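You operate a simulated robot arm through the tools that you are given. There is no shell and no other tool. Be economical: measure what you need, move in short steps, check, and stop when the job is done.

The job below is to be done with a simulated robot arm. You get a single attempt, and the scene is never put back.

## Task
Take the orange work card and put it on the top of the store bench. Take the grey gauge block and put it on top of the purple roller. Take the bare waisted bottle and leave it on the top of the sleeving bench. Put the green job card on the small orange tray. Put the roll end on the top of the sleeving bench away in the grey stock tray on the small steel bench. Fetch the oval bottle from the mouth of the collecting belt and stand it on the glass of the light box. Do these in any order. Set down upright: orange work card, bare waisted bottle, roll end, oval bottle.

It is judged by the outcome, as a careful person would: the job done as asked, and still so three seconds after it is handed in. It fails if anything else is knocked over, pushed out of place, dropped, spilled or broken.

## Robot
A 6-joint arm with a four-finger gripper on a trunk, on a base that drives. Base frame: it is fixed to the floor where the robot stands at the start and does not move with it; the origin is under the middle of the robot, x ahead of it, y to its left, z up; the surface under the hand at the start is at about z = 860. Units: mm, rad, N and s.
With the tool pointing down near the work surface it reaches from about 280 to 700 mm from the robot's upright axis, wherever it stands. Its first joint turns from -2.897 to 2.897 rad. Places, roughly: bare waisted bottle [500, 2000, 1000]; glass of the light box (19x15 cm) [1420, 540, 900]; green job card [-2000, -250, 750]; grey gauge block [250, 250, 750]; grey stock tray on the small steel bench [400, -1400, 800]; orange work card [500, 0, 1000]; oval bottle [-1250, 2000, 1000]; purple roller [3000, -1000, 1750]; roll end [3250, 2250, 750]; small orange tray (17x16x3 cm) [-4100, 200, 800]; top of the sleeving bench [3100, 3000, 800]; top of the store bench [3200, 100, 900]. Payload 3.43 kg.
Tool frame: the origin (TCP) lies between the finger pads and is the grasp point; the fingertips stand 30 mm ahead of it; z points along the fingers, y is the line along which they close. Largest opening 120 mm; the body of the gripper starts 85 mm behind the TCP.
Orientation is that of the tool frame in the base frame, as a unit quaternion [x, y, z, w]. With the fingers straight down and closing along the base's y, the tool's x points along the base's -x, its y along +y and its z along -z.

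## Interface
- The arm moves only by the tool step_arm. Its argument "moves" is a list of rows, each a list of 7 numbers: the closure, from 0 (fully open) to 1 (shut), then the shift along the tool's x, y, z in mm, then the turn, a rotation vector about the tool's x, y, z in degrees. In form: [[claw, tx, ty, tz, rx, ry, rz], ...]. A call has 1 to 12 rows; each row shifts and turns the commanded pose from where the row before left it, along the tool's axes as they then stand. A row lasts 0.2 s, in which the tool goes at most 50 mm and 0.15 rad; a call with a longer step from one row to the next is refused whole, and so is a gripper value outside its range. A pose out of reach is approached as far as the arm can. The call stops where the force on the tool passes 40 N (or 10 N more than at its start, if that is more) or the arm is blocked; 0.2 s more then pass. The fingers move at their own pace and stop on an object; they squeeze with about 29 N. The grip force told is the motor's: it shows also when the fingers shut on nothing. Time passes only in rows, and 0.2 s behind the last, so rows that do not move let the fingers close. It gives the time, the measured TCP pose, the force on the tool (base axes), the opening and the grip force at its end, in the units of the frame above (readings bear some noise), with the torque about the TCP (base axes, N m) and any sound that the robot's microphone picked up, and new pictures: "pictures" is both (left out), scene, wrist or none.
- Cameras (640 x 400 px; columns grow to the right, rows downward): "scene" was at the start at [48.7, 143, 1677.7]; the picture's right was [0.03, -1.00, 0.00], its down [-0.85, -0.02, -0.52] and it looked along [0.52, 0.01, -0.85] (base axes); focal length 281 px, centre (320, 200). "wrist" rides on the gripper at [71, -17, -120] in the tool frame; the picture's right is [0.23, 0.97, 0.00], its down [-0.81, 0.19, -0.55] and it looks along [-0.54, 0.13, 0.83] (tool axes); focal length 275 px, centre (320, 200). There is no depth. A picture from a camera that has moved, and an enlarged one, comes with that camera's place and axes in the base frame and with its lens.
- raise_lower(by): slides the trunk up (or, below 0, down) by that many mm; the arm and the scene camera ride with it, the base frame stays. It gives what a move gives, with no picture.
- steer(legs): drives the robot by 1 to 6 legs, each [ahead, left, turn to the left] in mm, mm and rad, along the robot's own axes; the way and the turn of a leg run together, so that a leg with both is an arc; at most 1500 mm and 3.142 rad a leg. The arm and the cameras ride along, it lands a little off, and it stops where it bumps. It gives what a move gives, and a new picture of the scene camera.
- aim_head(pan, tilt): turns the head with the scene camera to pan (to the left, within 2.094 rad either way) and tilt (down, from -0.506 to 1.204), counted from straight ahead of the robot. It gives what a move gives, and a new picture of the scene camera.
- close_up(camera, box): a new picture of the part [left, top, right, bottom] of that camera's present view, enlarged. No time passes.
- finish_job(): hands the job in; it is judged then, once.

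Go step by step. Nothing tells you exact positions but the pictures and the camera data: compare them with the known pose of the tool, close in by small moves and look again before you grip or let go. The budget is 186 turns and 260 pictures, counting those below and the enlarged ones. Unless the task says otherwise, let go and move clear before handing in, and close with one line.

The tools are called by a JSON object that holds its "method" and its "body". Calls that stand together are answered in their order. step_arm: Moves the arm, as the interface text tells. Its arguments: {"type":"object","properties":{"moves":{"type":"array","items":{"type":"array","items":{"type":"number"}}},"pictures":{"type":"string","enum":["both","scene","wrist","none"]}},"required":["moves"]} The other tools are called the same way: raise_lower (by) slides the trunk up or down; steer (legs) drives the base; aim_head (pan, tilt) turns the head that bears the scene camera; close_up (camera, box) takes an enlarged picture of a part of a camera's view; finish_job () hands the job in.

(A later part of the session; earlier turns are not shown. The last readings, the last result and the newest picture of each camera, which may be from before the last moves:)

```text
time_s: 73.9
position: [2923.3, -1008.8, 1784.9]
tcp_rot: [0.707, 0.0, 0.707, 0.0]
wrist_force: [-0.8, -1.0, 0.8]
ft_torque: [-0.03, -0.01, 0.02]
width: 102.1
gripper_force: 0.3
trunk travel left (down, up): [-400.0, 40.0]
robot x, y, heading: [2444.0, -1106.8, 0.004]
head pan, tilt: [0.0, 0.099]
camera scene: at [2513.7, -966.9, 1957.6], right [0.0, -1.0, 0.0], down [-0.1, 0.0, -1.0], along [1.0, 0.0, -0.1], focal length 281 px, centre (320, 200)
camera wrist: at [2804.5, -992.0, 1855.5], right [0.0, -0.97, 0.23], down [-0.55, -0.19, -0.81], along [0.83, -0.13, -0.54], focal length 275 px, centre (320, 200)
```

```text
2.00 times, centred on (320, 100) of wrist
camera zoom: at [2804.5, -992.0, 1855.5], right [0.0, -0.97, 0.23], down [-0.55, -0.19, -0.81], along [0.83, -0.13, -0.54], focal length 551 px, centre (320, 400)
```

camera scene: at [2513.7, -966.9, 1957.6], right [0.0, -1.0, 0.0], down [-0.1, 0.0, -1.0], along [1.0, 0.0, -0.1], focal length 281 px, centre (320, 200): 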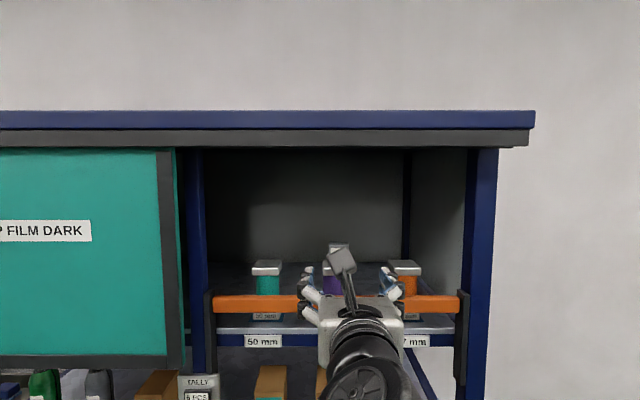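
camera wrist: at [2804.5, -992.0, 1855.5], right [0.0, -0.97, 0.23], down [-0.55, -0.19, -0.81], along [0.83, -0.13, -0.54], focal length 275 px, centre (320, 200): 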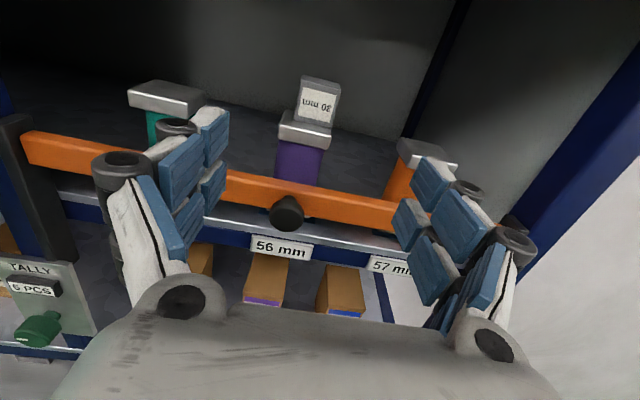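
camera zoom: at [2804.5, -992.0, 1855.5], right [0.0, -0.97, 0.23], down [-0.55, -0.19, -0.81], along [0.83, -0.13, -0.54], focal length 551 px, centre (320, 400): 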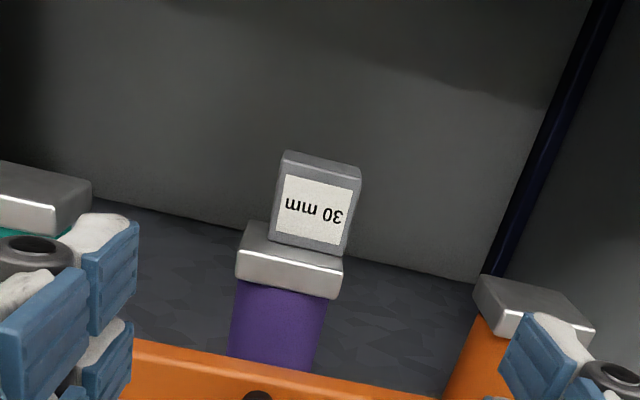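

The grey block stands on the purple roller's cap. I back the robot away and fold the arm down again.

{"method": "steer", "body": {"legs": [[-150, 0, 0]]}}

{"method": "step_arm", "body": {"moves": [[0.15, -40, 0, -12, 0, -8.18, 0], [0.15, -41.3, 0, -6.2, 0, -8.18, 0], [0.15, -41.8, 0, 0, 0, -8.18, 0], [0.15, -41.4, 0, 5.7, 0, -8.18, 0], [0.15, -40.1, 0, 11.5, 0, -8.18, 0], [0.15, -38.1, 0, 17.1, 0, -8.18, 0], [0.15, -35.3, 0, 22.4, 0, -8.18, 0], [0.15, -31.7, 0, 27.2, 0, -8.18, 0], [0.15, -27.5, 0, 31.4, 0, -8.18, 0], [0.15, -22.8, 0, 35, 0, -8.18, 0], [0.15, -17.6, 0, 37.9, 0, -8.2, 0]], "pictures": "none"}}

{"method": "step_arm", "body": {"moves": [[0.15, 0, 0, 0, 0, 0, -8.5], [0.15, 0, 0, 0, 0, 0, -8.5], [0.15, 0, 0, 0, 0, 0, -8.5], [0.15, 0, 0, 0, 0, 0, -8.5], [0.15, 0, 0, 0, 0, 0, -8.5], [0.15, 0, 0, 0, 0, 0, -8.5], [0.15, 0, 0, 0, 0, 0, -8.5], [0.15, 0, 0, 0, 0, 0, -8.5], [0.15, 0, 0, 0, 0, 0, -8.5], [0.15, 0, 0, 0, 0, 0, -8.5], [0.15, 0, 0, 0, 0, 0, -5]], "pictures": "none"}}

{"method": "step_arm", "body": {"moves": [[0.0, 0, 0, 0, 0, 0, -8.5], [0.0, 0, 0, 0, 0, 0, -8.5], [0, 0, 0, 0, 0, 0, -8.5], [0, 0, 0, 0, 0, 0, -8.5], [0, 0, 0, 0, 0, 0, -8.5], [0, 0, 0, 0, 0, 0, -8.5], [0, 0, 0, 0, 0, 0, -8.5], [0, 0, 0, 0, 0, 0, -8.5], [0, 0, 0, 0, 0, 0, -8.5], [0, 0, 0, 0, 0, 0, -8.5], [0, 0, 0, 0, 0, 0, -5]], "pictures": "none"}}

{"method": "raise_lower", "body": {"by": -200}}

```text
time_s: 75.3
position: [2779.0, -1008.0, 1782.8]
tcp_rot: [0.708, -0.001, 0.707, 0.001]
wrist_force: [0.1, 0.8, 0.5]
ft_torque: [-0.05, 0.0, 0.01]
width: 102.1
gripper_force: 0.0
trunk travel left (down, up): [-400.0, 40.0]
robot x, y, heading: [2298.8, -1108.3, 0.002]
head pan, tilt: [0.0, 0.099]
camera scene: at [2368.5, -966.1, 1957.3], right [0.0, -1.0, 0.0], down [-0.1, 0.0, -0.99], along [0.99, 0.0, -0.1], focal length 281 px, centre (320, 200)
```

scene: 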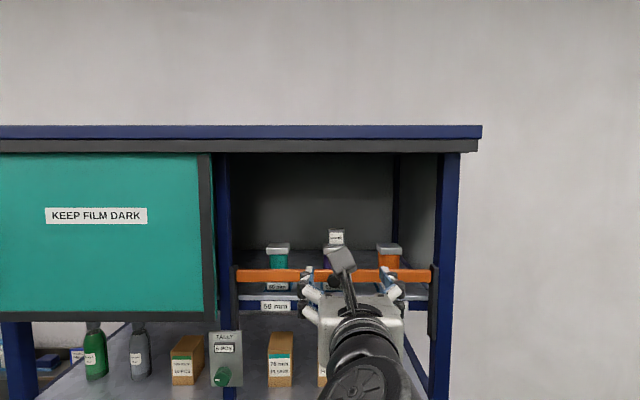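

```text
time_s: 77.7
position: [2633.2, -989.4, 1297.9]
tcp_rot: [0.998, -0.004, 0.051, 0.038]
wrist_force: [0.8, 0.1, -0.5]
ft_torque: [-0.05, 0.07, 0.01]
width: 101.9
gripper_force: 0.1
out of reach, approached as far as the arm can: row 9, 10, 11
trunk travel left (down, up): [-400.0, 40.0]
robot x, y, heading: [2297.9, -1108.1, 0.001]
head pan, tilt: [0.0, 0.099]
```

```text
time_s: 80.1
position: [2615.5, -995.2, 1265.3]
tcp_rot: [0.709, 0.704, 0.011, 0.047]
wrist_force: [0.3, -0.5, 0.3]
ft_torque: [-0.01, -0.02, 0.0]
width: 101.9
gripper_force: 0.1
out of reach, approached as far as the arm can: row 1, 2, 3, 4
trunk travel left (down, up): [-400.0, 40.0]
robot x, y, heading: [2295.6, -1106.5, 0.001]
head pan, tilt: [0.0, 0.099]
```

```text
time_s: 82.5
position: [2615.9, -993.9, 1264.8]
tcp_rot: [0.004, 0.999, -0.025, 0.04]
wrist_force: [-0.1, -0.9, 0.7]
ft_torque: [0.02, 0.0, 0.02]
width: 119.9
gripper_force: 0.1
trunk travel left (down, up): [-400.0, 40.0]
robot x, y, heading: [2298.1, -1106.7, 0.0]
head pan, tilt: [0.0, 0.099]
```

```text
time_s: 84.6
position: [2615.3, -994.4, 1064.6]
tcp_rot: [0.005, 0.999, -0.025, 0.041]
wrist_force: [-0.4, 0.3, 0.6]
ft_torque: [0.03, -0.03, -0.04]
width: 120.1
gripper_force: 0.0
trunk travel left (down, up): [-200.0, 240.0]
robot x, y, heading: [2298.7, -1110.1, 0.001]
head pan, tilt: [0.0, 0.099]
```

I straighten the tool, then drive up the corridor towards the sleeving bench to fetch the roll end next.

{"method": "step_arm", "body": {"moves": [[0, 0, 0, 0, -2.9, 4.6, -0.46], [0, 0, 0, 0, 0, 0, 0]], "pictures": "none"}}

{"method": "steer", "body": {"legs": [[0, 1400, 0], [0, 1100, 0]]}}

{"method": "aim_head", "body": {"pan": 0.9, "tilt": 0.5}}

```text
time_s: 85.2
position: [2614.8, -994.2, 1063.8]
tcp_rot: [0.005, 0.999, -0.024, 0.04]
wrist_force: [0.2, 0.0, -0.1]
ft_torque: [0.01, 0.01, 0.0]
width: 120.1
gripper_force: 0.1
out of reach, approached as far as the arm can: row 1
trunk travel left (down, up): [-200.0, 240.0]
robot x, y, heading: [2296.6, -1104.4, 0.001]
head pan, tilt: [0.0, 0.099]
```

```text
time_s: 97.4
position: [2634.9, 1494.4, 1064.7]
tcp_rot: [0.014, 0.999, -0.026, 0.039]
wrist_force: [0.0, -0.6, 0.7]
ft_torque: [0.01, 0.01, -0.01]
width: 119.9
gripper_force: 0.1
trunk travel left (down, up): [-200.0, 240.0]
robot x, y, heading: [2317.2, 1387.1, -0.011]
head pan, tilt: [0.0, 0.099]
camera scene: at [2389.5, 1527.6, 1757.3], right [-0.01, -1.0, 0.0], down [-0.1, 0.0, -1.0], along [0.99, -0.01, -0.1], focal length 281 px, centre (320, 200)
```

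scene: 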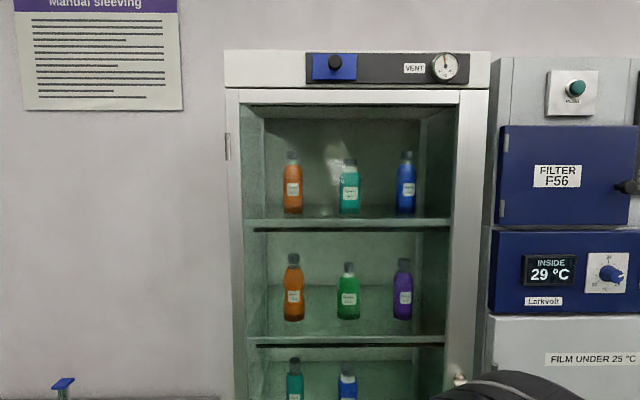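

```text
time_s: 98.6
position: [2635.9, 1494.4, 1064.8]
tcp_rot: [0.014, 0.999, -0.025, 0.04]
wrist_force: [-0.2, -1.0, -0.4]
ft_torque: [0.0, -0.01, -0.01]
width: 120.1
gripper_force: 0.0
trunk travel left (down, up): [-200.0, 240.0]
robot x, y, heading: [2316.9, 1386.6, -0.014]
head pan, tilt: [0.901, 0.499]
camera scene: at [2355.1, 1598.9, 1720.3], right [0.77, -0.63, 0.0], down [-0.3, -0.37, -0.88], along [0.56, 0.68, -0.48], focal length 281 px, centre (320, 200)
```

scene: 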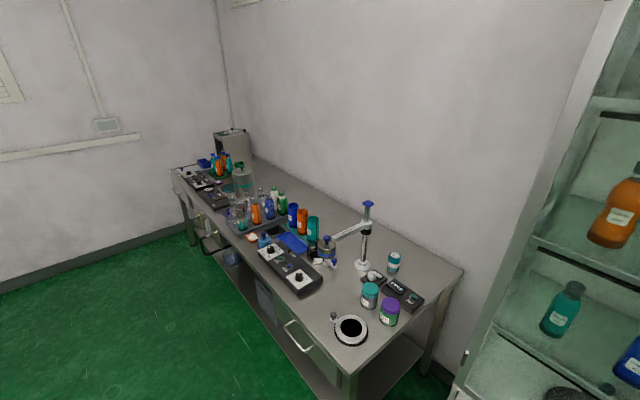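

{"method": "close_up", "body": {"camera": "scene", "box": [230, 190, 470, 370]}}

{"method": "close_up", "body": {"camera": "scene", "box": [310, 240, 440, 340]}}

```text
2.22 times, centred on (350, 280) of scene
camera zoom: at [2355.1, 1598.9, 1720.3], right [0.77, -0.63, 0.0], down [-0.3, -0.37, -0.88], along [0.56, 0.68, -0.48], focal length 624 px, centre (253, 22)
```

zoom: 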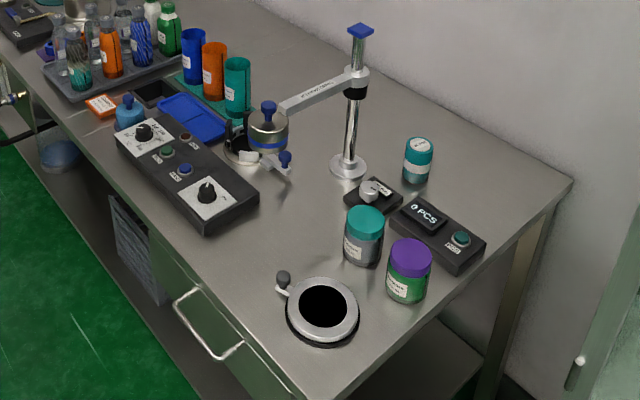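

```text
4.00 times, centred on (375, 290) of scene
camera zoom: at [2355.1, 1598.9, 1720.3], right [0.77, -0.63, 0.0], down [-0.3, -0.37, -0.88], along [0.56, 0.68, -0.48], focal length 1123 px, centre (100, -160)
```

zoom: 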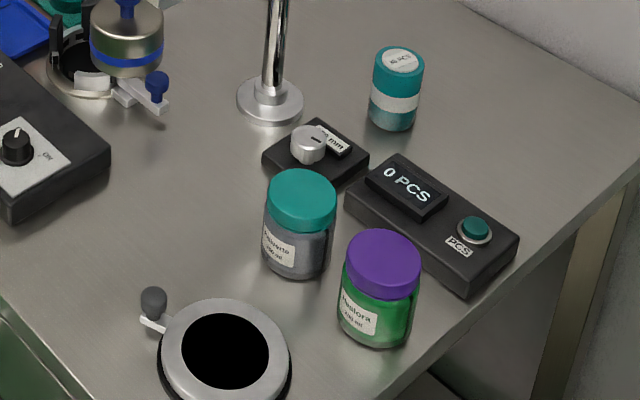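

I take the teal roll with a white "PCS" label near the right end of the bench at about (3220, 2140) to be the roll end. I turn 43° left and drive to the bench corner, raising the tool slightly first.

{"method": "step_arm", "body": {"moves": [[0, 0, 0, -40, 0, 0, 0], [0, 0, 0, -40, 0, 0, 0]], "pictures": "none"}}

{"method": "steer", "body": {"legs": [[0, 0, 0.76], [380, -40, 0]]}}

{"method": "aim_head", "body": {"pan": 0.0, "tilt": 0.9}}

```text
time_s: 99.2
position: [2620.0, 1498.0, 1115.5]
tcp_rot: [0.015, 0.998, -0.04, 0.054]
wrist_force: [-0.6, -0.1, 0.7]
ft_torque: [0.01, -0.02, 0.02]
width: 120.2
gripper_force: 0.1
out of reach, approached as far as the arm can: row 1, 2
trunk travel left (down, up): [-200.0, 240.0]
robot x, y, heading: [2317.0, 1388.9, -0.018]
head pan, tilt: [0.901, 0.499]
```

```text
time_s: 103.7
position: [2765.8, 1909.8, 1113.7]
tcp_rot: [-0.359, 0.931, -0.016, 0.065]
wrist_force: [0.0, -0.7, -0.2]
ft_torque: [0.04, -0.01, -0.03]
width: 120.0
gripper_force: 0.0
trunk travel left (down, up): [-200.0, 240.0]
robot x, y, heading: [2617.1, 1617.6, 0.753]
head pan, tilt: [0.901, 0.499]
camera scene: at [2504.7, 1798.2, 1720.3], right [1.0, 0.08, 0.0], down [0.04, -0.48, -0.88], along [-0.07, 0.87, -0.48], focal length 281 px, centre (320, 200)
```

scene: 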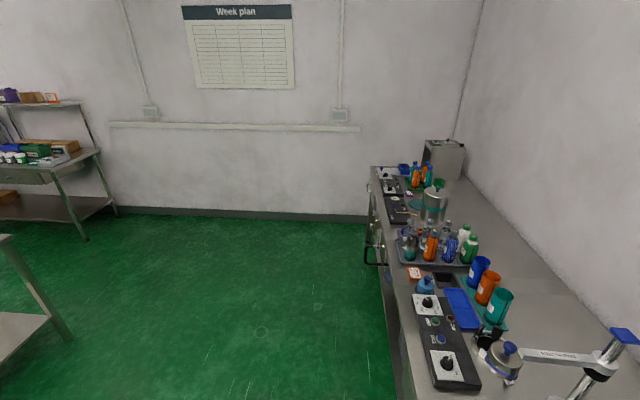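

```text
time_s: 104.9
position: [2764.9, 1908.4, 1115.7]
tcp_rot: [-0.36, 0.931, -0.016, 0.065]
wrist_force: [-0.6, -0.2, -0.1]
ft_torque: [0.0, 0.0, 0.03]
width: 119.8
gripper_force: 0.0
trunk travel left (down, up): [-200.0, 240.0]
robot x, y, heading: [2618.3, 1619.3, 0.752]
head pan, tilt: [0.0, 0.901]
camera scene: at [2566.4, 1758.6, 1686.5], right [0.68, -0.73, 0.0], down [-0.57, -0.54, -0.62], along [0.45, 0.42, -0.78], focal length 281 px, centre (320, 200)
```

scene: 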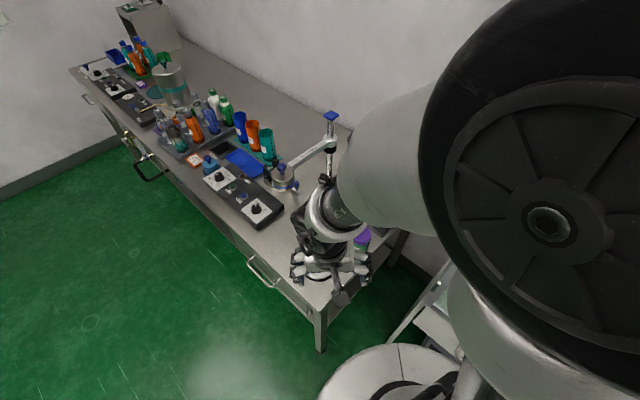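

The tool is in close; I extend it ahead over the bench, straighten it, and look with the wrist camera.

{"method": "step_arm", "body": {"moves": [[0, -40, -25, 0, 0, 0, 0], [0, -40, -25, 0, -4.4, 6.3, -0.8], [0, -40, -25, 0, 0, 0, 0], [0, -40, -25, 0, 0, 0, 0], [0, -40, -25, 0, 0, 0, 0], [0, 0, 0, 0, 0, 0, 0]], "pictures": "both"}}

```text
time_s: 106.3
position: [2961.9, 1927.9, 1077.1]
tcp_rot: [-0.363, 0.929, -0.041, 0.066]
wrist_force: [1.2, 0.0, -0.2]
ft_torque: [0.02, 0.0, 0.03]
width: 120.0
gripper_force: 0.0
out of reach, approached as far as the arm can: row 1, 2, 3, 4, 5
trunk travel left (down, up): [-200.0, 240.0]
robot x, y, heading: [2618.4, 1616.8, 0.75]
head pan, tilt: [0.0, 0.901]
camera scene: at [2565.7, 1758.3, 1686.5], right [0.68, -0.73, 0.0], down [-0.57, -0.53, -0.62], along [0.45, 0.42, -0.78], focal length 281 px, centre (320, 200)
camera wrist: at [2904.0, 1870.6, 1191.4], right [-0.82, 0.56, -0.14], down [0.38, 0.71, 0.6], along [0.43, 0.44, -0.79], focal length 275 px, centre (320, 200)
```

scene: 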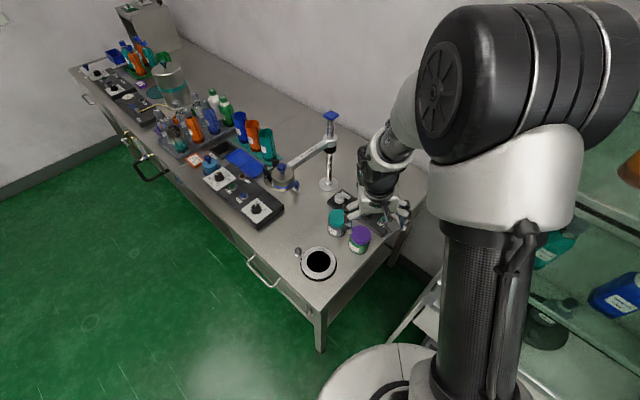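
wrist: 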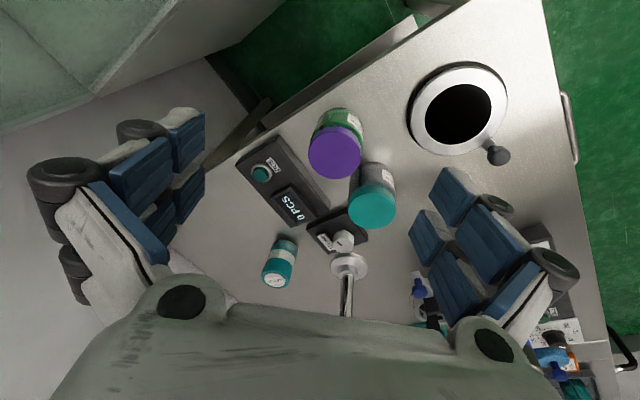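

Part of the tilt remains; I try to straighten it here before going on.

{"method": "step_arm", "body": {"moves": [[0, 0, 0, 0, -3.5, 2.6, 0], [0, 0, 0, 0, -3.5, 2.6, 0], [0, 0, 0, 0, 0, 0, 0]], "pictures": "none"}}

```text
time_s: 107.1
position: [2961.2, 1929.1, 1077.3]
tcp_rot: [-0.363, 0.929, -0.042, 0.066]
wrist_force: [0.6, -0.3, 0.4]
ft_torque: [0.01, -0.02, 0.0]
width: 120.0
gripper_force: 0.0
out of reach, approached as far as the arm can: row 1, 2
trunk travel left (down, up): [-200.0, 240.0]
robot x, y, heading: [2623.6, 1619.9, 0.749]
head pan, tilt: [0.0, 0.901]
```

The wrist is against a joint limit. I test whether a roll frees it.

{"method": "step_arm", "body": {"moves": [[0, 0, 0, 0, 0, 0, -8], [0, 0, 0, 0, 0, 0, -8], [0, 0, 0, 0, 0, 0, -8], [0, 0, 0, 0, -3.5, 2.6, 0], [0, 0, 0, 0, 0, 0, 0]], "pictures": "none"}}

```text
time_s: 108.3
position: [2929.0, 1932.4, 1056.1]
tcp_rot: [-0.545, 0.833, -0.065, 0.067]
wrist_force: [0.5, -0.2, 0.3]
ft_torque: [-0.03, -0.01, -0.03]
width: 120.0
gripper_force: 0.0
out of reach, approached as far as the arm can: row 2, 3, 4
trunk travel left (down, up): [-200.0, 240.0]
robot x, y, heading: [2619.2, 1615.3, 0.749]
head pan, tilt: [0.0, 0.901]
```

{"method": "step_arm", "body": {"moves": [[0, 0, 0, 0, 0, 0, 8], [0, 0, 0, 0, 0, 0, 8], [0, 0, 0, 0, 0, 0, 8], [0, 0, 0, 0, 0, 0, 8], [0, 0, 0, 0, 0, 0, 8], [0, 0, 0, 0, 0, 0, 8], [0, 0, 0, 0, -3.5, 2.6, 0], [0, 0, 0, 0, 0, 0, 0]], "pictures": "scene"}}

```text
time_s: 110.1
position: [2927.4, 1931.2, 1049.7]
tcp_rot: [-0.159, 0.985, -0.008, 0.067]
wrist_force: [-0.5, 0.6, 0.0]
ft_torque: [-0.02, -0.01, -0.01]
width: 119.8
gripper_force: 0.0
out of reach, approached as far as the arm can: row 7
trunk travel left (down, up): [-200.0, 240.0]
robot x, y, heading: [2620.4, 1614.2, 0.75]
head pan, tilt: [0.0, 0.901]
camera scene: at [2566.3, 1758.6, 1686.4], right [0.68, -0.73, 0.0], down [-0.57, -0.54, -0.62], along [0.45, 0.42, -0.78], focal length 281 px, centre (320, 200)
```

scene: 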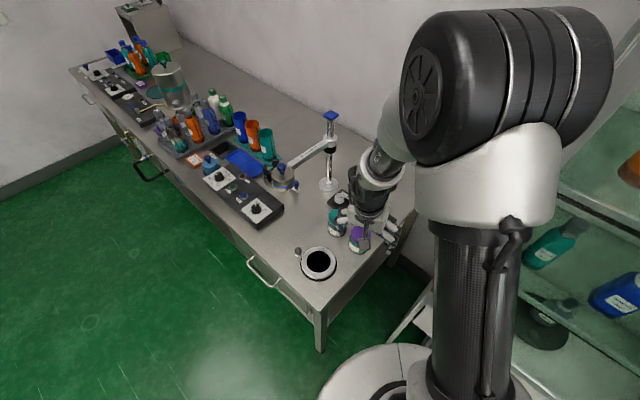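

The wrist is in a flipped configuration that limits its bend. I'll back away to open floor and unwind it by leaning the tool round the forearm axis via the right side.

{"method": "steer", "body": {"legs": [[-350, 0, 0]]}}

{"method": "raise_lower", "body": {"by": 150}}

{"method": "step_arm", "body": {"moves": [[0, 0, 0, 0, 0, 0, -8.2], [0, 0, 0, 0, 0, 0, -8.2], [0, 0, 0, 0, 0, 0, -8.2], [0, 0, 0, 0, 8, 0, 0], [0, 0, 0, 0, 8, 0, 0], [0, 0, 0, 0, 8, 0, 0], [0, 0, 0, 0, 8, 0, 0], [0, 0, 0, 0, 8, 0, 0], [0, 0, 0, 0, 0, 0, 0]], "pictures": "none"}}

```text
time_s: 112.3
position: [2672.6, 1695.0, 1051.0]
tcp_rot: [-0.16, 0.985, -0.009, 0.067]
wrist_force: [0.1, 0.0, 0.3]
ft_torque: [0.0, 0.0, -0.01]
width: 120.1
gripper_force: 0.1
trunk travel left (down, up): [-200.0, 240.0]
robot x, y, heading: [2371.0, 1380.6, 0.755]
head pan, tilt: [0.0, 0.901]
camera scene: at [2313.6, 1522.1, 1686.5], right [0.68, -0.73, 0.0], down [-0.57, -0.54, -0.62], along [0.45, 0.42, -0.78], focal length 281 px, centre (320, 200)
```

scene: 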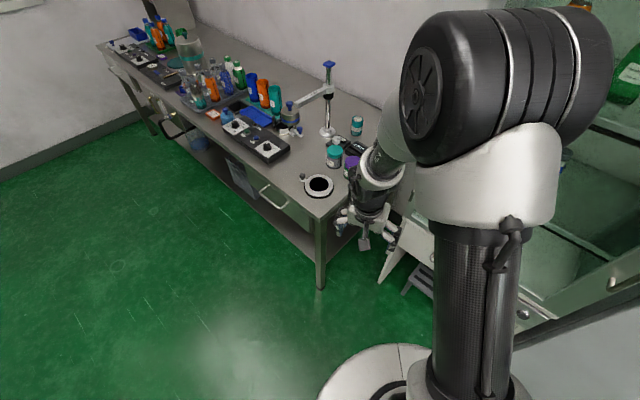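

```text
time_s: 114.1
position: [2674.9, 1696.8, 1201.4]
tcp_rot: [-0.16, 0.985, -0.009, 0.067]
wrist_force: [0.3, 0.2, 0.3]
ft_torque: [-0.01, -0.01, -0.01]
width: 120.0
gripper_force: 0.1
trunk travel left (down, up): [-350.0, 90.0]
robot x, y, heading: [2367.5, 1381.1, 0.749]
head pan, tilt: [0.0, 0.901]
```

```text
time_s: 116.1
position: [2674.4, 1694.6, 1200.3]
tcp_rot: [-0.322, 0.864, -0.339, 0.186]
wrist_force: [-0.7, -0.8, 0.1]
ft_torque: [0.01, 0.0, 0.03]
width: 120.3
gripper_force: 0.0
trunk travel left (down, up): [-350.0, 90.0]
robot x, y, heading: [2369.7, 1381.0, 0.75]
head pan, tilt: [0.0, 0.901]
```

Leaning right is free. Now pitch up and outward, then unroll and come down the middle.

{"method": "step_arm", "body": {"moves": [[0, -20, 0, 0, 0, -8.2, 0], [0, -20, 0, 3, 0, -8.2, 0], [0, -19, 0, 6, 0, -8.2, 0], [0, -18, 0, 8, 0, -8.2, 0], [0, -17, 0, 11, 0, -8.2, 0], [0, -15, 0, 13, 0, -8.2, 0], [0, -13, 0, 15, 0, -8.2, 0], [0, -11, 0, 17, 0, -8.2, 0], [0, -8, 0, 18, 0, -8.2, 0], [0, 0, 0, 0, 0, 0, 0]], "pictures": "none"}}

{"method": "step_arm", "body": {"moves": [[0, 0, 0, 0, 0, -8.2, 0], [0, 0, 0, 0, 0, -8, 0], [0, 0, 0, 0, 0, 0, 8], [0, 0, 0, 0, 0, 0, 8], [0, 0, 0, 0, 0, 0, 8], [0, 0, 0, 0, 0, 0, 8], [0, 0, 0, 0, 0, 0, 8], [0, 0, 0, 0, 0, 0, 0]], "pictures": "none"}}

```text
time_s: 118.3
position: [2804.4, 1819.3, 1218.0]
tcp_rot: [-0.461, 0.579, -0.076, 0.668]
wrist_force: [-0.3, -0.9, -0.5]
ft_torque: [0.01, 0.01, 0.01]
width: 120.0
gripper_force: 0.1
trunk travel left (down, up): [-350.0, 90.0]
robot x, y, heading: [2368.3, 1377.8, 0.754]
head pan, tilt: [0.0, 0.901]
```

```text
time_s: 120.1
position: [2803.2, 1818.6, 1219.7]
tcp_rot: [-0.274, 0.611, 0.244, 0.701]
wrist_force: [-0.6, -0.5, 0.4]
ft_torque: [0.03, -0.02, -0.04]
width: 120.2
gripper_force: 0.0
trunk travel left (down, up): [-350.0, 90.0]
robot x, y, heading: [2366.9, 1382.0, 0.751]
head pan, tilt: [0.0, 0.901]
```

All free so far. Now pitch straight down through the middle.

{"method": "step_arm", "body": {"moves": [[0, 0, 0, -15, 0, 8.3, 0], [0, 0, 0, -15, 0, 8.3, 0], [0, 3, 0, -15, 0, 8.3, 0], [0, 5, 0, -14, 0, 8.3, 0], [0, 7, 0, -13, 0, 8.3, 0], [0, 9, 0, -12, 0, 8.3, 0], [0, 11, 0, -10, 0, 8.3, 0], [0, 13, 0, -8, 0, 8.3, 0], [0, 14, 0, -6, 0, 8.3, 0], [0, 14, 0, -4, 0, 8.3, 0], [0, 15, 0, -2, 0, 8.3, 0], [0, 0, 0, 0, 0, 0, 0]], "pictures": "none"}}

```text
time_s: 122.7
position: [2704.0, 1706.5, 1210.6]
tcp_rot: [-0.36, 0.926, -0.029, 0.109]
wrist_force: [-0.4, 0.0, 0.0]
ft_torque: [-0.03, -0.02, -0.03]
width: 120.0
gripper_force: 0.1
out of reach, approached as far as the arm can: row 9, 10
trunk travel left (down, up): [-350.0, 90.0]
robot x, y, heading: [2370.8, 1381.5, 0.749]
head pan, tilt: [0.0, 0.901]
```

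{"method": "step_arm", "body": {"moves": [[0, 0, 0, 0, -3.8, 5.2, 0], [0, 0, 0, 0, -3.8, 5.2, 0], [0, 0, 0, 0, 0, 0, 0]], "pictures": "scene"}}

```text
time_s: 123.5
position: [2704.5, 1707.9, 1210.1]
tcp_rot: [-0.361, 0.929, -0.022, 0.082]
wrist_force: [-0.1, -0.5, 0.5]
ft_torque: [-0.03, 0.0, -0.05]
width: 120.1
gripper_force: 0.0
out of reach, approached as far as the arm can: row 1, 2
trunk travel left (down, up): [-350.0, 90.0]
robot x, y, heading: [2370.1, 1380.4, 0.754]
head pan, tilt: [0.0, 0.901]
camera scene: at [2314.6, 1522.8, 1836.4], right [0.68, -0.73, 0.0], down [-0.57, -0.54, -0.62], along [0.45, 0.42, -0.78], focal length 281 px, centre (320, 200)
```

scene: 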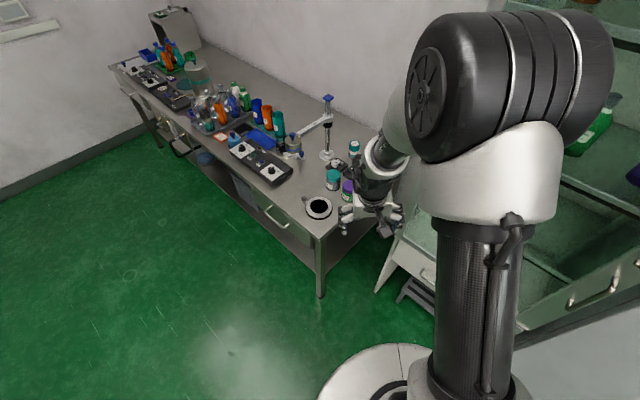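

The limit persists; at the start the tool worked freely further to the left. I move the tool left relative to the robot and try straightening there.

{"method": "step_arm", "body": {"moves": [[0, 0, 40, 0, 0, 0, 0], [0, 0, 40, 0, 0, 0, 0], [0, 0, 40, 0, 0, 0, 0], [0, 0, 40, 0, 0, 0, 0], [0, 0, 0, 0, -3.8, 5.2, 0], [0, 0, 0, 0, -3.8, 5.2, 0], [0, 0, 0, 0, 0, 0, 0]], "pictures": "scene"}}

```text
time_s: 125.1
position: [2591.6, 1817.3, 1186.3]
tcp_rot: [-0.361, 0.93, -0.019, 0.07]
wrist_force: [-0.2, 0.2, 0.4]
ft_torque: [-0.03, 0.03, -0.01]
width: 120.1
gripper_force: 0.2
out of reach, approached as far as the arm can: row 5, 6
trunk travel left (down, up): [-350.0, 90.0]
robot x, y, heading: [2366.2, 1381.6, 0.757]
head pan, tilt: [0.0, 0.901]
camera scene: at [2314.7, 1522.4, 1836.5], right [0.68, -0.73, 0.0], down [-0.57, -0.54, -0.62], along [0.45, 0.42, -0.78], focal length 281 px, centre (320, 200)
```

scene: 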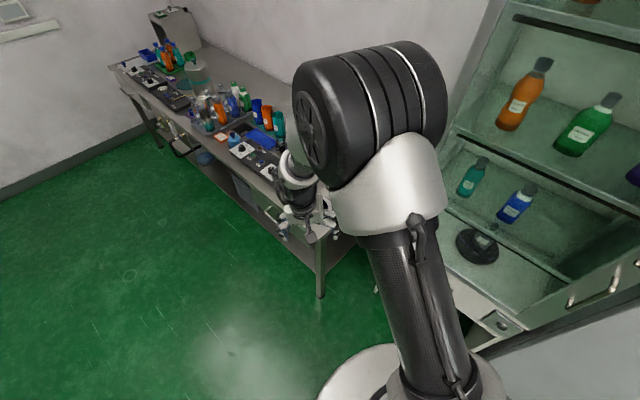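

{"method": "close_up", "body": {"camera": "scene", "box": [220, 60, 400, 260]}}

{"method": "aim_head", "body": {"pan": 0.0, "tilt": 0.5}}

```text
2.00 times, centred on (310, 160) of scene
camera zoom: at [2314.7, 1522.4, 1836.5], right [0.68, -0.73, 0.0], down [-0.57, -0.54, -0.62], along [0.45, 0.42, -0.78], focal length 561 px, centre (340, 280)
```

zoom: 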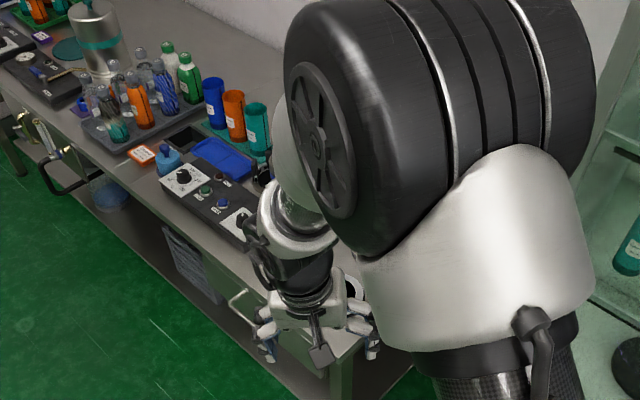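

```text
time_s: 125.9
position: [2592.4, 1817.2, 1186.1]
tcp_rot: [-0.362, 0.929, -0.02, 0.069]
wrist_force: [-0.1, 0.9, -0.1]
ft_torque: [0.03, -0.02, 0.02]
width: 120.1
gripper_force: 0.0
trunk travel left (down, up): [-350.0, 90.0]
robot x, y, heading: [2370.0, 1379.3, 0.755]
head pan, tilt: [0.0, 0.499]
camera scene: at [2325.7, 1533.4, 1870.3], right [0.68, -0.73, 0.0], down [-0.35, -0.33, -0.88], along [0.64, 0.6, -0.48], focal length 281 px, centre (320, 200)
```

scene: 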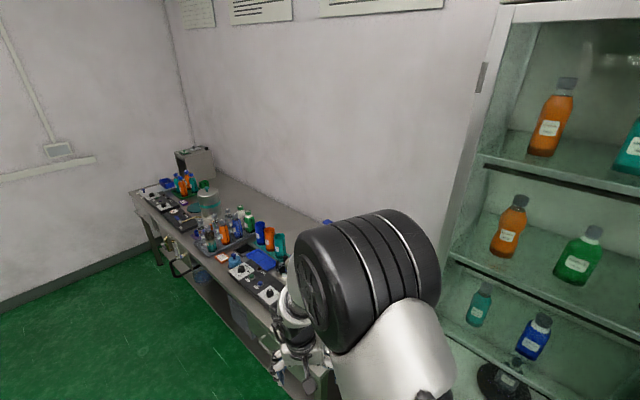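

The arm posture matches the start but the wrist still binds. I test the roll range to find which joint is at its stop.

{"method": "step_arm", "body": {"moves": [[0, 0, 0, 0, 0, 0, -8], [0, 0, 0, 0, 0, 0, -8], [0, 0, 0, 0, 0, 0, -8], [0, 0, 0, 0, 0, 0, -8], [0, 0, 0, 0, 0, 0, -8]], "pictures": "none"}}

{"method": "step_arm", "body": {"moves": [[0, 0, 0, 0, 0, 0, 8], [0, 0, 0, 0, 0, 0, 8], [0, 0, 0, 0, 0, 0, 8], [0, 0, 0, 0, 0, 0, 8], [0, 0, 0, 0, 0, 0, 8], [0, 0, 0, 0, -3, 4, 0]], "pictures": "none"}}

```text
time_s: 127.1
position: [2575.8, 1814.4, 1177.5]
tcp_rot: [-0.655, 0.751, -0.049, 0.068]
wrist_force: [-0.1, 0.0, 0.6]
ft_torque: [-0.01, 0.0, -0.01]
width: 120.2
gripper_force: 0.1
out of reach, approached as far as the arm can: row 5
trunk travel left (down, up): [-350.0, 90.0]
robot x, y, heading: [2370.3, 1379.8, 0.757]
head pan, tilt: [0.0, 0.499]
```

```text
time_s: 128.5
position: [2577.0, 1814.7, 1176.5]
tcp_rot: [-0.361, 0.93, -0.019, 0.07]
wrist_force: [-0.8, 0.8, 0.0]
ft_torque: [0.03, 0.04, -0.01]
width: 120.0
gripper_force: 0.1
out of reach, approached as far as the arm can: row 6
trunk travel left (down, up): [-350.0, 90.0]
robot x, y, heading: [2371.6, 1381.4, 0.753]
head pan, tilt: [0.0, 0.499]
```

Confirmed: the last joint sits near its lower stop (wrist flipped). I'll reverse what happened earlier: roll against that stop, pitch up through the forearm axis so the wrist swaps over, then come back down.

{"method": "step_arm", "body": {"moves": [[0, -40, 0, 0, 0, 0, 0], [0, -40, 0, 0, 0, 0, 0], [0, 0, 0, 0, 0, 0, -8], [0, 0, 0, 0, 0, 0, -8], [0, 0, 0, 0, 0, 0, -8], [0, 0, 0, 0, 0, 0, -8], [0, 0, 0, 0, 0, 0, -8], [0, 0, 0, 0, 0, 0, -8], [0, 0, 0, 0, 0, 0, -8], [0, 0, 0, 0, 0, 0, -8], [0, 0, 0, 0, 0, 0, -8]], "pictures": "none"}}

{"method": "step_arm", "body": {"moves": [[0, 0, 0, 0, 7.8, -2.53, 0], [0, 0, 0, 0, 7.8, -2.53, 0], [0, 0, 0, 0, 7.8, -2.53, 0], [0, 0, 0, 0, 7.8, -2.53, 0], [0, 0, 0, 0, 7.8, -2.53, 0], [0, 0, 0, 0, 7.8, -2.53, 0], [0, 0, 0, 0, 7.8, -2.53, 0], [0, 0, 0, 0, 7.8, -2.53, 0], [0, 0, 0, 0, 7.8, -2.53, 0], [0, 0, 0, 0, 7.8, -2.53, 0]], "pictures": "none"}}

```text
time_s: 130.9
position: [2432.1, 1846.4, 1134.2]
tcp_rot: [0.814, -0.573, 0.067, -0.071]
wrist_force: [0.6, 0.8, -0.1]
ft_torque: [0.0, -0.01, -0.05]
width: 119.8
gripper_force: 0.0
out of reach, approached as far as the arm can: row 2, 3, 4, 5, 6, 7, 8, 9, 10, 11
trunk travel left (down, up): [-350.0, 90.0]
robot x, y, heading: [2367.5, 1382.1, 0.749]
head pan, tilt: [0.0, 0.499]
```

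```text
time_s: 133.1
position: [2433.1, 1846.6, 1134.7]
tcp_rot: [-0.59, 0.381, -0.239, 0.671]
wrist_force: [0.0, 0.6, 0.8]
ft_torque: [0.02, 0.0, -0.02]
width: 119.9
gripper_force: 0.0
trunk travel left (down, up): [-350.0, 90.0]
robot x, y, heading: [2367.1, 1379.5, 0.754]
head pan, tilt: [0.0, 0.499]
```

Working from the start pose, the forearm plane is offset about 175 mm left of the axis, which explains why my pass missed. I now align the tool level, at left offset 175 and straight ahead, then pitch down exactly in that plane.

{"method": "step_arm", "body": {"moves": [[0, 0, 0, 0, -0.53, -0.31, 7.7], [0, 0, 0, 0, -0.53, -0.31, 7.7], [0, 0, 0, 0, -0.53, -0.31, 7.7], [0, 0, 0, 0, -0.53, -0.31, 7.7], [0, 0, 0, 0, -0.53, -0.31, 7.7], [0, 0, 0, 0, -0.53, -0.31, 7.7], [0, 0, 0, 0, -0.53, -0.31, 7.7], [0, 0, 0, 0, -0.53, -0.31, 7.7], [0, 0, 0, 0, -0.53, -0.31, 7.7], [0, 0, 0, 0, -0.53, -0.31, 7.7]], "pictures": "none"}}

{"method": "step_arm", "body": {"moves": [[0, 0, -30, 32, 0, 0, 0], [0, 0, -30, 32, 0, 0, 0], [0, 0, -30, 32, 0, 0, 0], [0, 0, -31, 34, 0, 0, 0], [0, 0, 0, 0, 0, 0, 0]], "pictures": "none"}}

```text
time_s: 135.3
position: [2433.8, 1845.3, 1135.0]
tcp_rot: [-0.259, 0.659, 0.263, 0.656]
wrist_force: [-0.3, -0.2, 0.4]
ft_torque: [-0.05, -0.01, 0.0]
width: 119.9
gripper_force: 0.0
trunk travel left (down, up): [-350.0, 90.0]
robot x, y, heading: [2366.9, 1380.3, 0.756]
head pan, tilt: [0.0, 0.499]
```

```text
time_s: 136.5
position: [2609.7, 1846.3, 1132.9]
tcp_rot: [-0.26, 0.659, 0.262, 0.656]
wrist_force: [-0.4, -0.4, 0.0]
ft_torque: [0.02, -0.02, -0.05]
width: 120.0
gripper_force: 0.1
trunk travel left (down, up): [-350.0, 90.0]
robot x, y, heading: [2368.5, 1382.3, 0.757]
head pan, tilt: [0.0, 0.499]
```

{"method": "step_arm", "body": {"moves": [[0, 0, 2, 0, 0, 8.2, 0], [0, 0, 0, 0, 0, 8.2, 0], [0, 0, 0, 0, 0, 8.2, 0], [0, 0, 0, 0, 0, 8.2, 0], [0, 0, 0, 0, 0, 8.2, 0], [0, 0, 0, 0, 0, 8.2, 0], [0, 0, 0, 0, 0, 8.2, 0], [0, 0, 0, 0, 0, 8.2, 0], [0, 0, 0, 0, 0, 8.2, 0], [0, 0, 0, 0, 0, 8.2, 0], [0, 0, 0, 0, 0, 8, 0], [0, 0, 0, 0, 0, 0, 0]], "pictures": "scene"}}

```text
time_s: 139.1
position: [2610.7, 1833.7, 1126.0]
tcp_rot: [-0.363, 0.929, -0.001, 0.069]
wrist_force: [0.1, -0.3, -0.3]
ft_torque: [0.02, 0.04, -0.03]
width: 119.9
gripper_force: 0.1
out of reach, approached as far as the arm can: row 9, 10, 11
trunk travel left (down, up): [-350.0, 90.0]
robot x, y, heading: [2368.3, 1381.9, 0.752]
head pan, tilt: [0.0, 0.499]
camera scene: at [2326.0, 1533.0, 1870.4], right [0.68, -0.73, 0.0], down [-0.35, -0.33, -0.88], along [0.64, 0.6, -0.48], focal length 281 px, centre (320, 200)
```

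scene: 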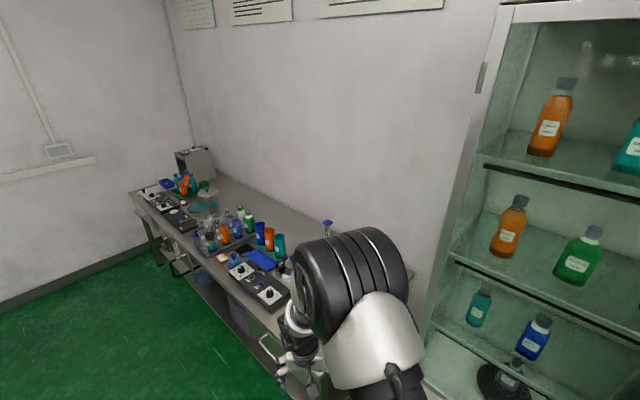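

{"method": "step_arm", "body": {"moves": [[0, 0, 0, 0, 0, 0, -8], [0, 0, 0, 0, 0, 0, -8], [0, 0, 0, 0, 0, 0, -8], [0, 0, 0, 0, 0, 0, -8], [0, 0, 0, 0, 0, 0, -8], [0, 0, 0, 0, 0, 0, -8], [0, 0, 0, 0, 0, 0, -8], [0, 0, 0, 0, 0, 0, -8], [0, 0, 0, 0, 0, 0, -8]], "pictures": "none"}}

```text
time_s: 141.1
position: [2397.3, 1826.4, 1091.7]
tcp_rot: [0.839, -0.54, 0.029, -0.058]
wrist_force: [-0.5, -0.3, -0.1]
ft_torque: [-0.03, -0.02, -0.02]
width: 120.0
gripper_force: 0.0
out of reach, approached as far as the arm can: row 1, 2, 3, 4, 5, 6, 7, 8, 9
trunk travel left (down, up): [-350.0, 90.0]
robot x, y, heading: [2371.6, 1380.8, 0.758]
head pan, tilt: [0.0, 0.499]
```

The wrist is still on its stop. I roll back toward mid-range and probe in which directions it can still lean.

{"method": "step_arm", "body": {"moves": [[0, 0, 0, 0, 0, 0, 8.3], [0, 0, 0, 0, 0, 0, 8.3], [0, 0, 0, 0, 0, 0, 8.3], [0, 0, 0, 0, 0, 0, 8.3], [0, 0, 0, 0, 0, 0, 8.3], [0, 0, 0, 0, 0, 0, 8.3], [0, 0, 0, 0, 0, 0, 8.3], [0, 0, 0, 0, 0, 0, 8.3], [0, 0, 0, 0, 0, 0, 8.3], [0, 0, 0, 0, 0, 0, 8.3], [0, 0, 0, 0, 0, 0, 8.3], [0, 0, 0, 0, 0, 0, 8.3]], "pictures": "none"}}

{"method": "step_arm", "body": {"moves": [[0, 0, 0, 0, 3, 0, 0]], "pictures": "none"}}

{"method": "step_arm", "body": {"moves": [[0, 0, 0, 0, -6, 0, 0]], "pictures": "none"}}

{"method": "step_arm", "body": {"moves": [[0, 0, 0, 0, 0, 3, 0]], "pictures": "none"}}

```text
time_s: 143.7
position: [2398.4, 1826.6, 1092.8]
tcp_rot: [-0.128, 0.99, 0.018, 0.047]
wrist_force: [-0.9, -0.3, -0.3]
ft_torque: [0.01, -0.04, -0.04]
width: 119.9
gripper_force: 0.1
trunk travel left (down, up): [-350.0, 90.0]
robot x, y, heading: [2365.4, 1380.9, 0.752]
head pan, tilt: [0.0, 0.499]
```

```text
time_s: 144.1
position: [2397.2, 1827.4, 1090.8]
tcp_rot: [-0.128, 0.99, -0.009, 0.051]
wrist_force: [-0.3, 1.0, -0.1]
ft_torque: [-0.04, 0.02, -0.01]
width: 120.1
gripper_force: 0.1
trunk travel left (down, up): [-350.0, 90.0]
robot x, y, heading: [2368.1, 1382.5, 0.75]
head pan, tilt: [0.0, 0.499]
```

```text
time_s: 144.5
position: [2399.6, 1826.4, 1093.1]
tcp_rot: [-0.131, 0.989, 0.043, 0.044]
wrist_force: [0.6, 0.2, 0.0]
ft_torque: [0.02, -0.01, 0.01]
width: 120.1
gripper_force: 0.1
trunk travel left (down, up): [-350.0, 90.0]
robot x, y, heading: [2368.0, 1381.8, 0.76]
head pan, tilt: [0.0, 0.499]
```

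```text
time_s: 144.9
position: [2397.6, 1821.9, 1089.0]
tcp_rot: [-0.133, 0.99, 0.042, 0.024]
wrist_force: [-0.4, -0.4, -1.0]
ft_torque: [-0.02, -0.02, 0.0]
width: 119.7
gripper_force: 0.0
out of reach, approached as far as the arm can: row 1
trunk travel left (down, up): [-350.0, 90.0]
robot x, y, heading: [2365.6, 1382.1, 0.75]
head pan, tilt: [0.0, 0.499]
```

The bend limit eases when the hand is lower relative to the shoulder. I test straightening with the trunk fully up and the hand low.

{"method": "raise_lower", "body": {"by": 90}}

{"method": "step_arm", "body": {"moves": [[0, -20, -20, 40, 0, 0, 0], [0, -20, -20, 40, 0, 0, 0], [0, -20, -20, 40, 0, 0, 0], [0, -20, -20, 40, 0, 0, 0], [0, 0, -20, 40, 0, 0, 0], [0, 0, 0, 40, 0, 0, 0], [0, 0, 0, 20, 4, 2, 0], [0, 0, 0, 0, 1, 2, 0], [0, 0, 0, 0, 0, 0, 0]], "pictures": "none"}}

```text
time_s: 146.2
position: [2397.3, 1821.9, 1179.7]
tcp_rot: [-0.133, 0.99, 0.042, 0.025]
wrist_force: [-0.2, -0.1, -0.7]
ft_torque: [-0.02, -0.01, -0.03]
width: 120.2
gripper_force: 0.1
trunk travel left (down, up): [-440.0, 0.0]
robot x, y, heading: [2368.0, 1381.4, 0.749]
head pan, tilt: [0.0, 0.499]
```

```text
time_s: 148.2
position: [2502.7, 1773.4, 932.9]
tcp_rot: [-0.131, 0.991, -0.005, -0.005]
wrist_force: [0.2, -0.5, 0.2]
ft_torque: [-0.04, 0.02, 0.0]
width: 119.9
gripper_force: 0.0
out of reach, approached as far as the arm can: row 2
trunk travel left (down, up): [-440.0, 0.0]
robot x, y, heading: [2369.2, 1382.7, 0.747]
head pan, tilt: [0.0, 0.499]
```

With the trunk up, the tool stands straight. For the roll end a 40° outward lean works anyway, so I roll the tool 180° (camera on top) and lean it outward.

{"method": "step_arm", "body": {"moves": [[0, 0, 0, 0, 0, 0, 8.5], [0, 0, 0, 0, 0, 0, 8.5], [0, 0, 0, 0, 0, 0, 8.5], [0, 0, 0, 0, 0, 0, 8.5], [0, 0, 0, 0, 0, 0, 8.5], [0, 0, 0, 0, 0, 0, 8.5], [0, 0, 0, 0, 0, 0, 8.5], [0, 0, 0, 0, 0, 0, 8.5], [0, 0, 0, 0, 0, 0, 8.5], [0, 0, 0, 0, 0, 0, 8.5], [0, 0, 0, 0, 0, 0, 8.5], [0, 0, 0, 0, 0, 0, 8.5]], "pictures": "none"}}

{"method": "step_arm", "body": {"moves": [[0, 0, 0, 0, 0, 0, 8.4], [0, 0, 0, 0, 0, 0, 8.4], [0, 0, 0, 0, 0, 0, 8.4], [0, 0, 0, 0, 0, 0, 8.4], [0, 0, 0, 0, 0, 0, 8.4], [0, 0, 0, 0, 0, 0, 8.4], [0, 20, 0, -35, 0, 8, 0], [0, 25, 0, -35, 0, 8, 0], [0, 30, 0, -35, 0, 8, 0], [0, 35, 0, -30, 0, 8, 0], [0, 35, 0, -25, 0, 8, 0], [0, 0, 0, 0, 0, 0, 0]], "pictures": "none"}}

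```text
time_s: 150.8
position: [2503.2, 1774.7, 934.5]
tcp_rot: [0.688, 0.726, -0.006, 0.002]
wrist_force: [-0.3, -0.7, -0.3]
ft_torque: [-0.02, -0.02, 0.01]
width: 119.9
gripper_force: 0.0
trunk travel left (down, up): [-440.0, 0.0]
robot x, y, heading: [2363.1, 1382.4, 0.755]
head pan, tilt: [0.0, 0.499]
```

```text
time_s: 153.4
position: [2585.0, 1900.2, 1142.9]
tcp_rot: [0.877, 0.345, 0.314, -0.115]
wrist_force: [1.0, 0.1, 0.0]
ft_torque: [0.0, 0.03, 0.01]
width: 119.8
gripper_force: 0.1
out of reach, approached as far as the arm can: row 7, 8, 9, 10, 11
trunk travel left (down, up): [-440.0, 0.0]
robot x, y, heading: [2366.7, 1381.8, 0.749]
head pan, tilt: [0.0, 0.499]
```

The lean is right (39° outward). I shift the tool right to stay clear of the lamp post, then drive to the bench corner.

{"method": "step_arm", "body": {"moves": [[0, 0, 40, 0, 0, 0, 0], [0, 0, 40, 0, 0, 0, 0], [0, 0, 40, 0, 0, 0, 0], [0, 0, 0, 0, 0, 0, 0]], "pictures": "none"}}

{"method": "steer", "body": {"legs": [[375, 0, 0]]}}

{"method": "step_arm", "body": {"moves": [[0, 0, 0, 0, 0, 0, 0]], "pictures": "wrist"}}

```text
time_s: 154.4
position: [2677.9, 1860.7, 1164.6]
tcp_rot: [0.877, 0.348, 0.313, -0.108]
wrist_force: [0.0, -0.1, -0.7]
ft_torque: [-0.01, -0.03, -0.03]
width: 119.9
gripper_force: 0.1
out of reach, approached as far as the arm can: row 1, 2, 3
trunk travel left (down, up): [-440.0, 0.0]
robot x, y, heading: [2367.5, 1381.6, 0.758]
head pan, tilt: [0.0, 0.499]
```

```text
time_s: 156.8
position: [2951.2, 2117.9, 1164.9]
tcp_rot: [0.877, 0.348, 0.314, -0.108]
wrist_force: [0.4, -0.7, -0.4]
ft_torque: [0.0, 0.03, 0.02]
width: 120.1
gripper_force: 0.1
trunk travel left (down, up): [-440.0, 0.0]
robot x, y, heading: [2640.0, 1640.3, 0.757]
head pan, tilt: [0.0, 0.499]
camera scene: at [2599.0, 1790.4, 1960.3], right [0.69, -0.73, 0.0], down [-0.35, -0.33, -0.88], along [0.64, 0.6, -0.48], focal length 281 px, centre (320, 200)
```

scene: 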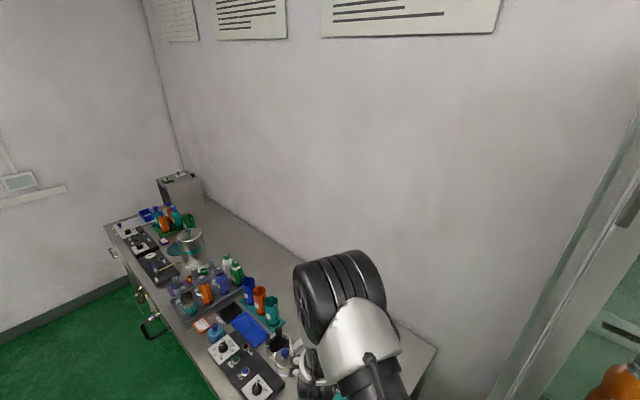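

```text
time_s: 157.2
position: [2950.3, 2118.5, 1165.7]
tcp_rot: [0.877, 0.348, 0.314, -0.107]
wrist_force: [-0.4, 0.2, 0.4]
ft_torque: [-0.03, 0.03, -0.01]
width: 119.9
gripper_force: 0.0
trunk travel left (down, up): [-440.0, 0.0]
robot x, y, heading: [2640.2, 1637.3, 0.76]
head pan, tilt: [0.0, 0.499]
camera wrist: at [2922.8, 2119.2, 1303.3], right [0.79, -0.59, 0.17], down [-0.59, -0.81, -0.07], along [0.18, -0.05, -0.98], focal length 275 px, centre (320, 200)
```

wrist: 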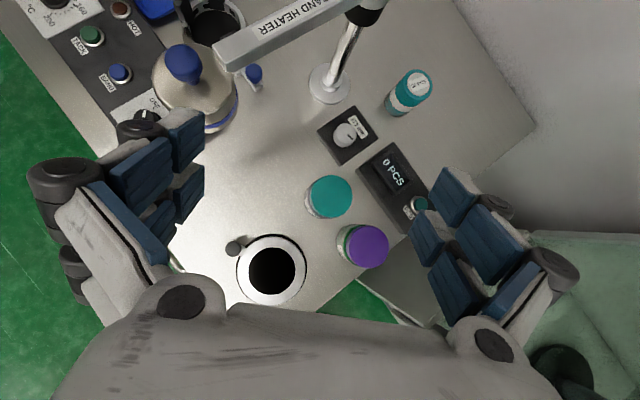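

The roll end is clear in view at (3236, 2150), with bench top about 830. I move the tool right and ahead at height, then lower the trunk.

{"method": "step_arm", "body": {"moves": [[0, 0, 42, 0, 0, 0, 0], [0, 0, 42, 0, 0, 0, 0], [0, 0, 42, 0, 0, 0, 0], [0, 0, 40, 0, 0, 0, 0], [0, 26, 0, 21, 0, 0, 0], [0, 26, 0, 21, 0, 0, 0], [0, 0, 0, 0, 0, 0, 0]], "pictures": "none"}}

{"method": "raise_lower", "body": {"by": -170}}

{"method": "step_arm", "body": {"moves": [[0, 0, 0, 0, 0, 0, 0]], "pictures": "wrist"}}

```text
time_s: 158.8
position: [3118.3, 2078.6, 1184.2]
tcp_rot: [0.876, 0.349, 0.315, -0.102]
wrist_force: [-0.1, -0.4, 0.0]
ft_torque: [0.01, -0.02, -0.02]
width: 119.9
gripper_force: 0.0
out of reach, approached as far as the arm can: row 1, 2, 3, 4, 5
trunk travel left (down, up): [-440.0, 0.0]
robot x, y, heading: [2640.2, 1636.4, 0.753]
head pan, tilt: [0.0, 0.499]
```

```text
time_s: 160.7
position: [3117.6, 2077.1, 1014.6]
tcp_rot: [0.877, 0.348, 0.315, -0.102]
wrist_force: [-0.3, 0.2, 0.4]
ft_torque: [-0.02, -0.01, 0.0]
width: 120.1
gripper_force: 0.1
trunk travel left (down, up): [-270.0, 170.0]
robot x, y, heading: [2641.7, 1638.7, 0.754]
head pan, tilt: [0.0, 0.499]
```

```text
time_s: 161.1
position: [3117.9, 2078.1, 1015.3]
tcp_rot: [0.877, 0.348, 0.315, -0.102]
wrist_force: [0.5, -0.5, -0.2]
ft_torque: [0.0, 0.0, -0.02]
width: 119.8
gripper_force: 0.1
trunk travel left (down, up): [-270.0, 170.0]
robot x, y, heading: [2642.3, 1643.0, 0.757]
head pan, tilt: [0.0, 0.499]
camera wrist: at [3090.2, 2081.4, 1152.2], right [0.79, -0.59, 0.18], down [-0.59, -0.8, -0.07], along [0.19, -0.06, -0.98], focal length 275 px, centre (320, 200)
```

wrist: 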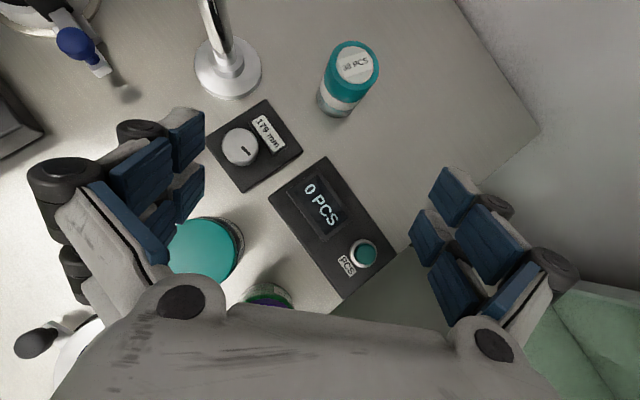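

The roll is nearly straight along the tool axis. I align sideways and advance most of the way, then look.

{"method": "step_arm", "body": {"moves": [[0, 21, 27, 0, 0, 0, 0], [0, 0, 0, 40, 0, 0, 0], [0, 0, 0, 40, 0, 0, 0], [0, 0, 0, 40, 0, 0, 0], [0, 0, 0, 0, 0, 0, 0]], "pictures": "wrist"}}

```text
time_s: 162.3
position: [3208.8, 2117.4, 934.1]
tcp_rot: [0.877, 0.349, 0.315, -0.101]
wrist_force: [-0.6, -0.3, 0.2]
ft_torque: [0.02, -0.02, 0.02]
width: 119.8
gripper_force: 0.0
trunk travel left (down, up): [-270.0, 170.0]
robot x, y, heading: [2644.6, 1638.2, 0.755]
head pan, tilt: [0.0, 0.499]
camera wrist: at [3179.4, 2119.9, 1072.2], right [0.78, -0.59, 0.18], down [-0.59, -0.8, -0.07], along [0.19, -0.06, -0.98], focal length 275 px, centre (320, 200)
```

wrist: 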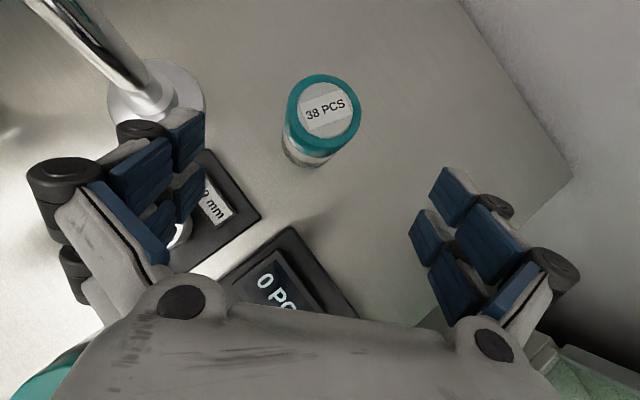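

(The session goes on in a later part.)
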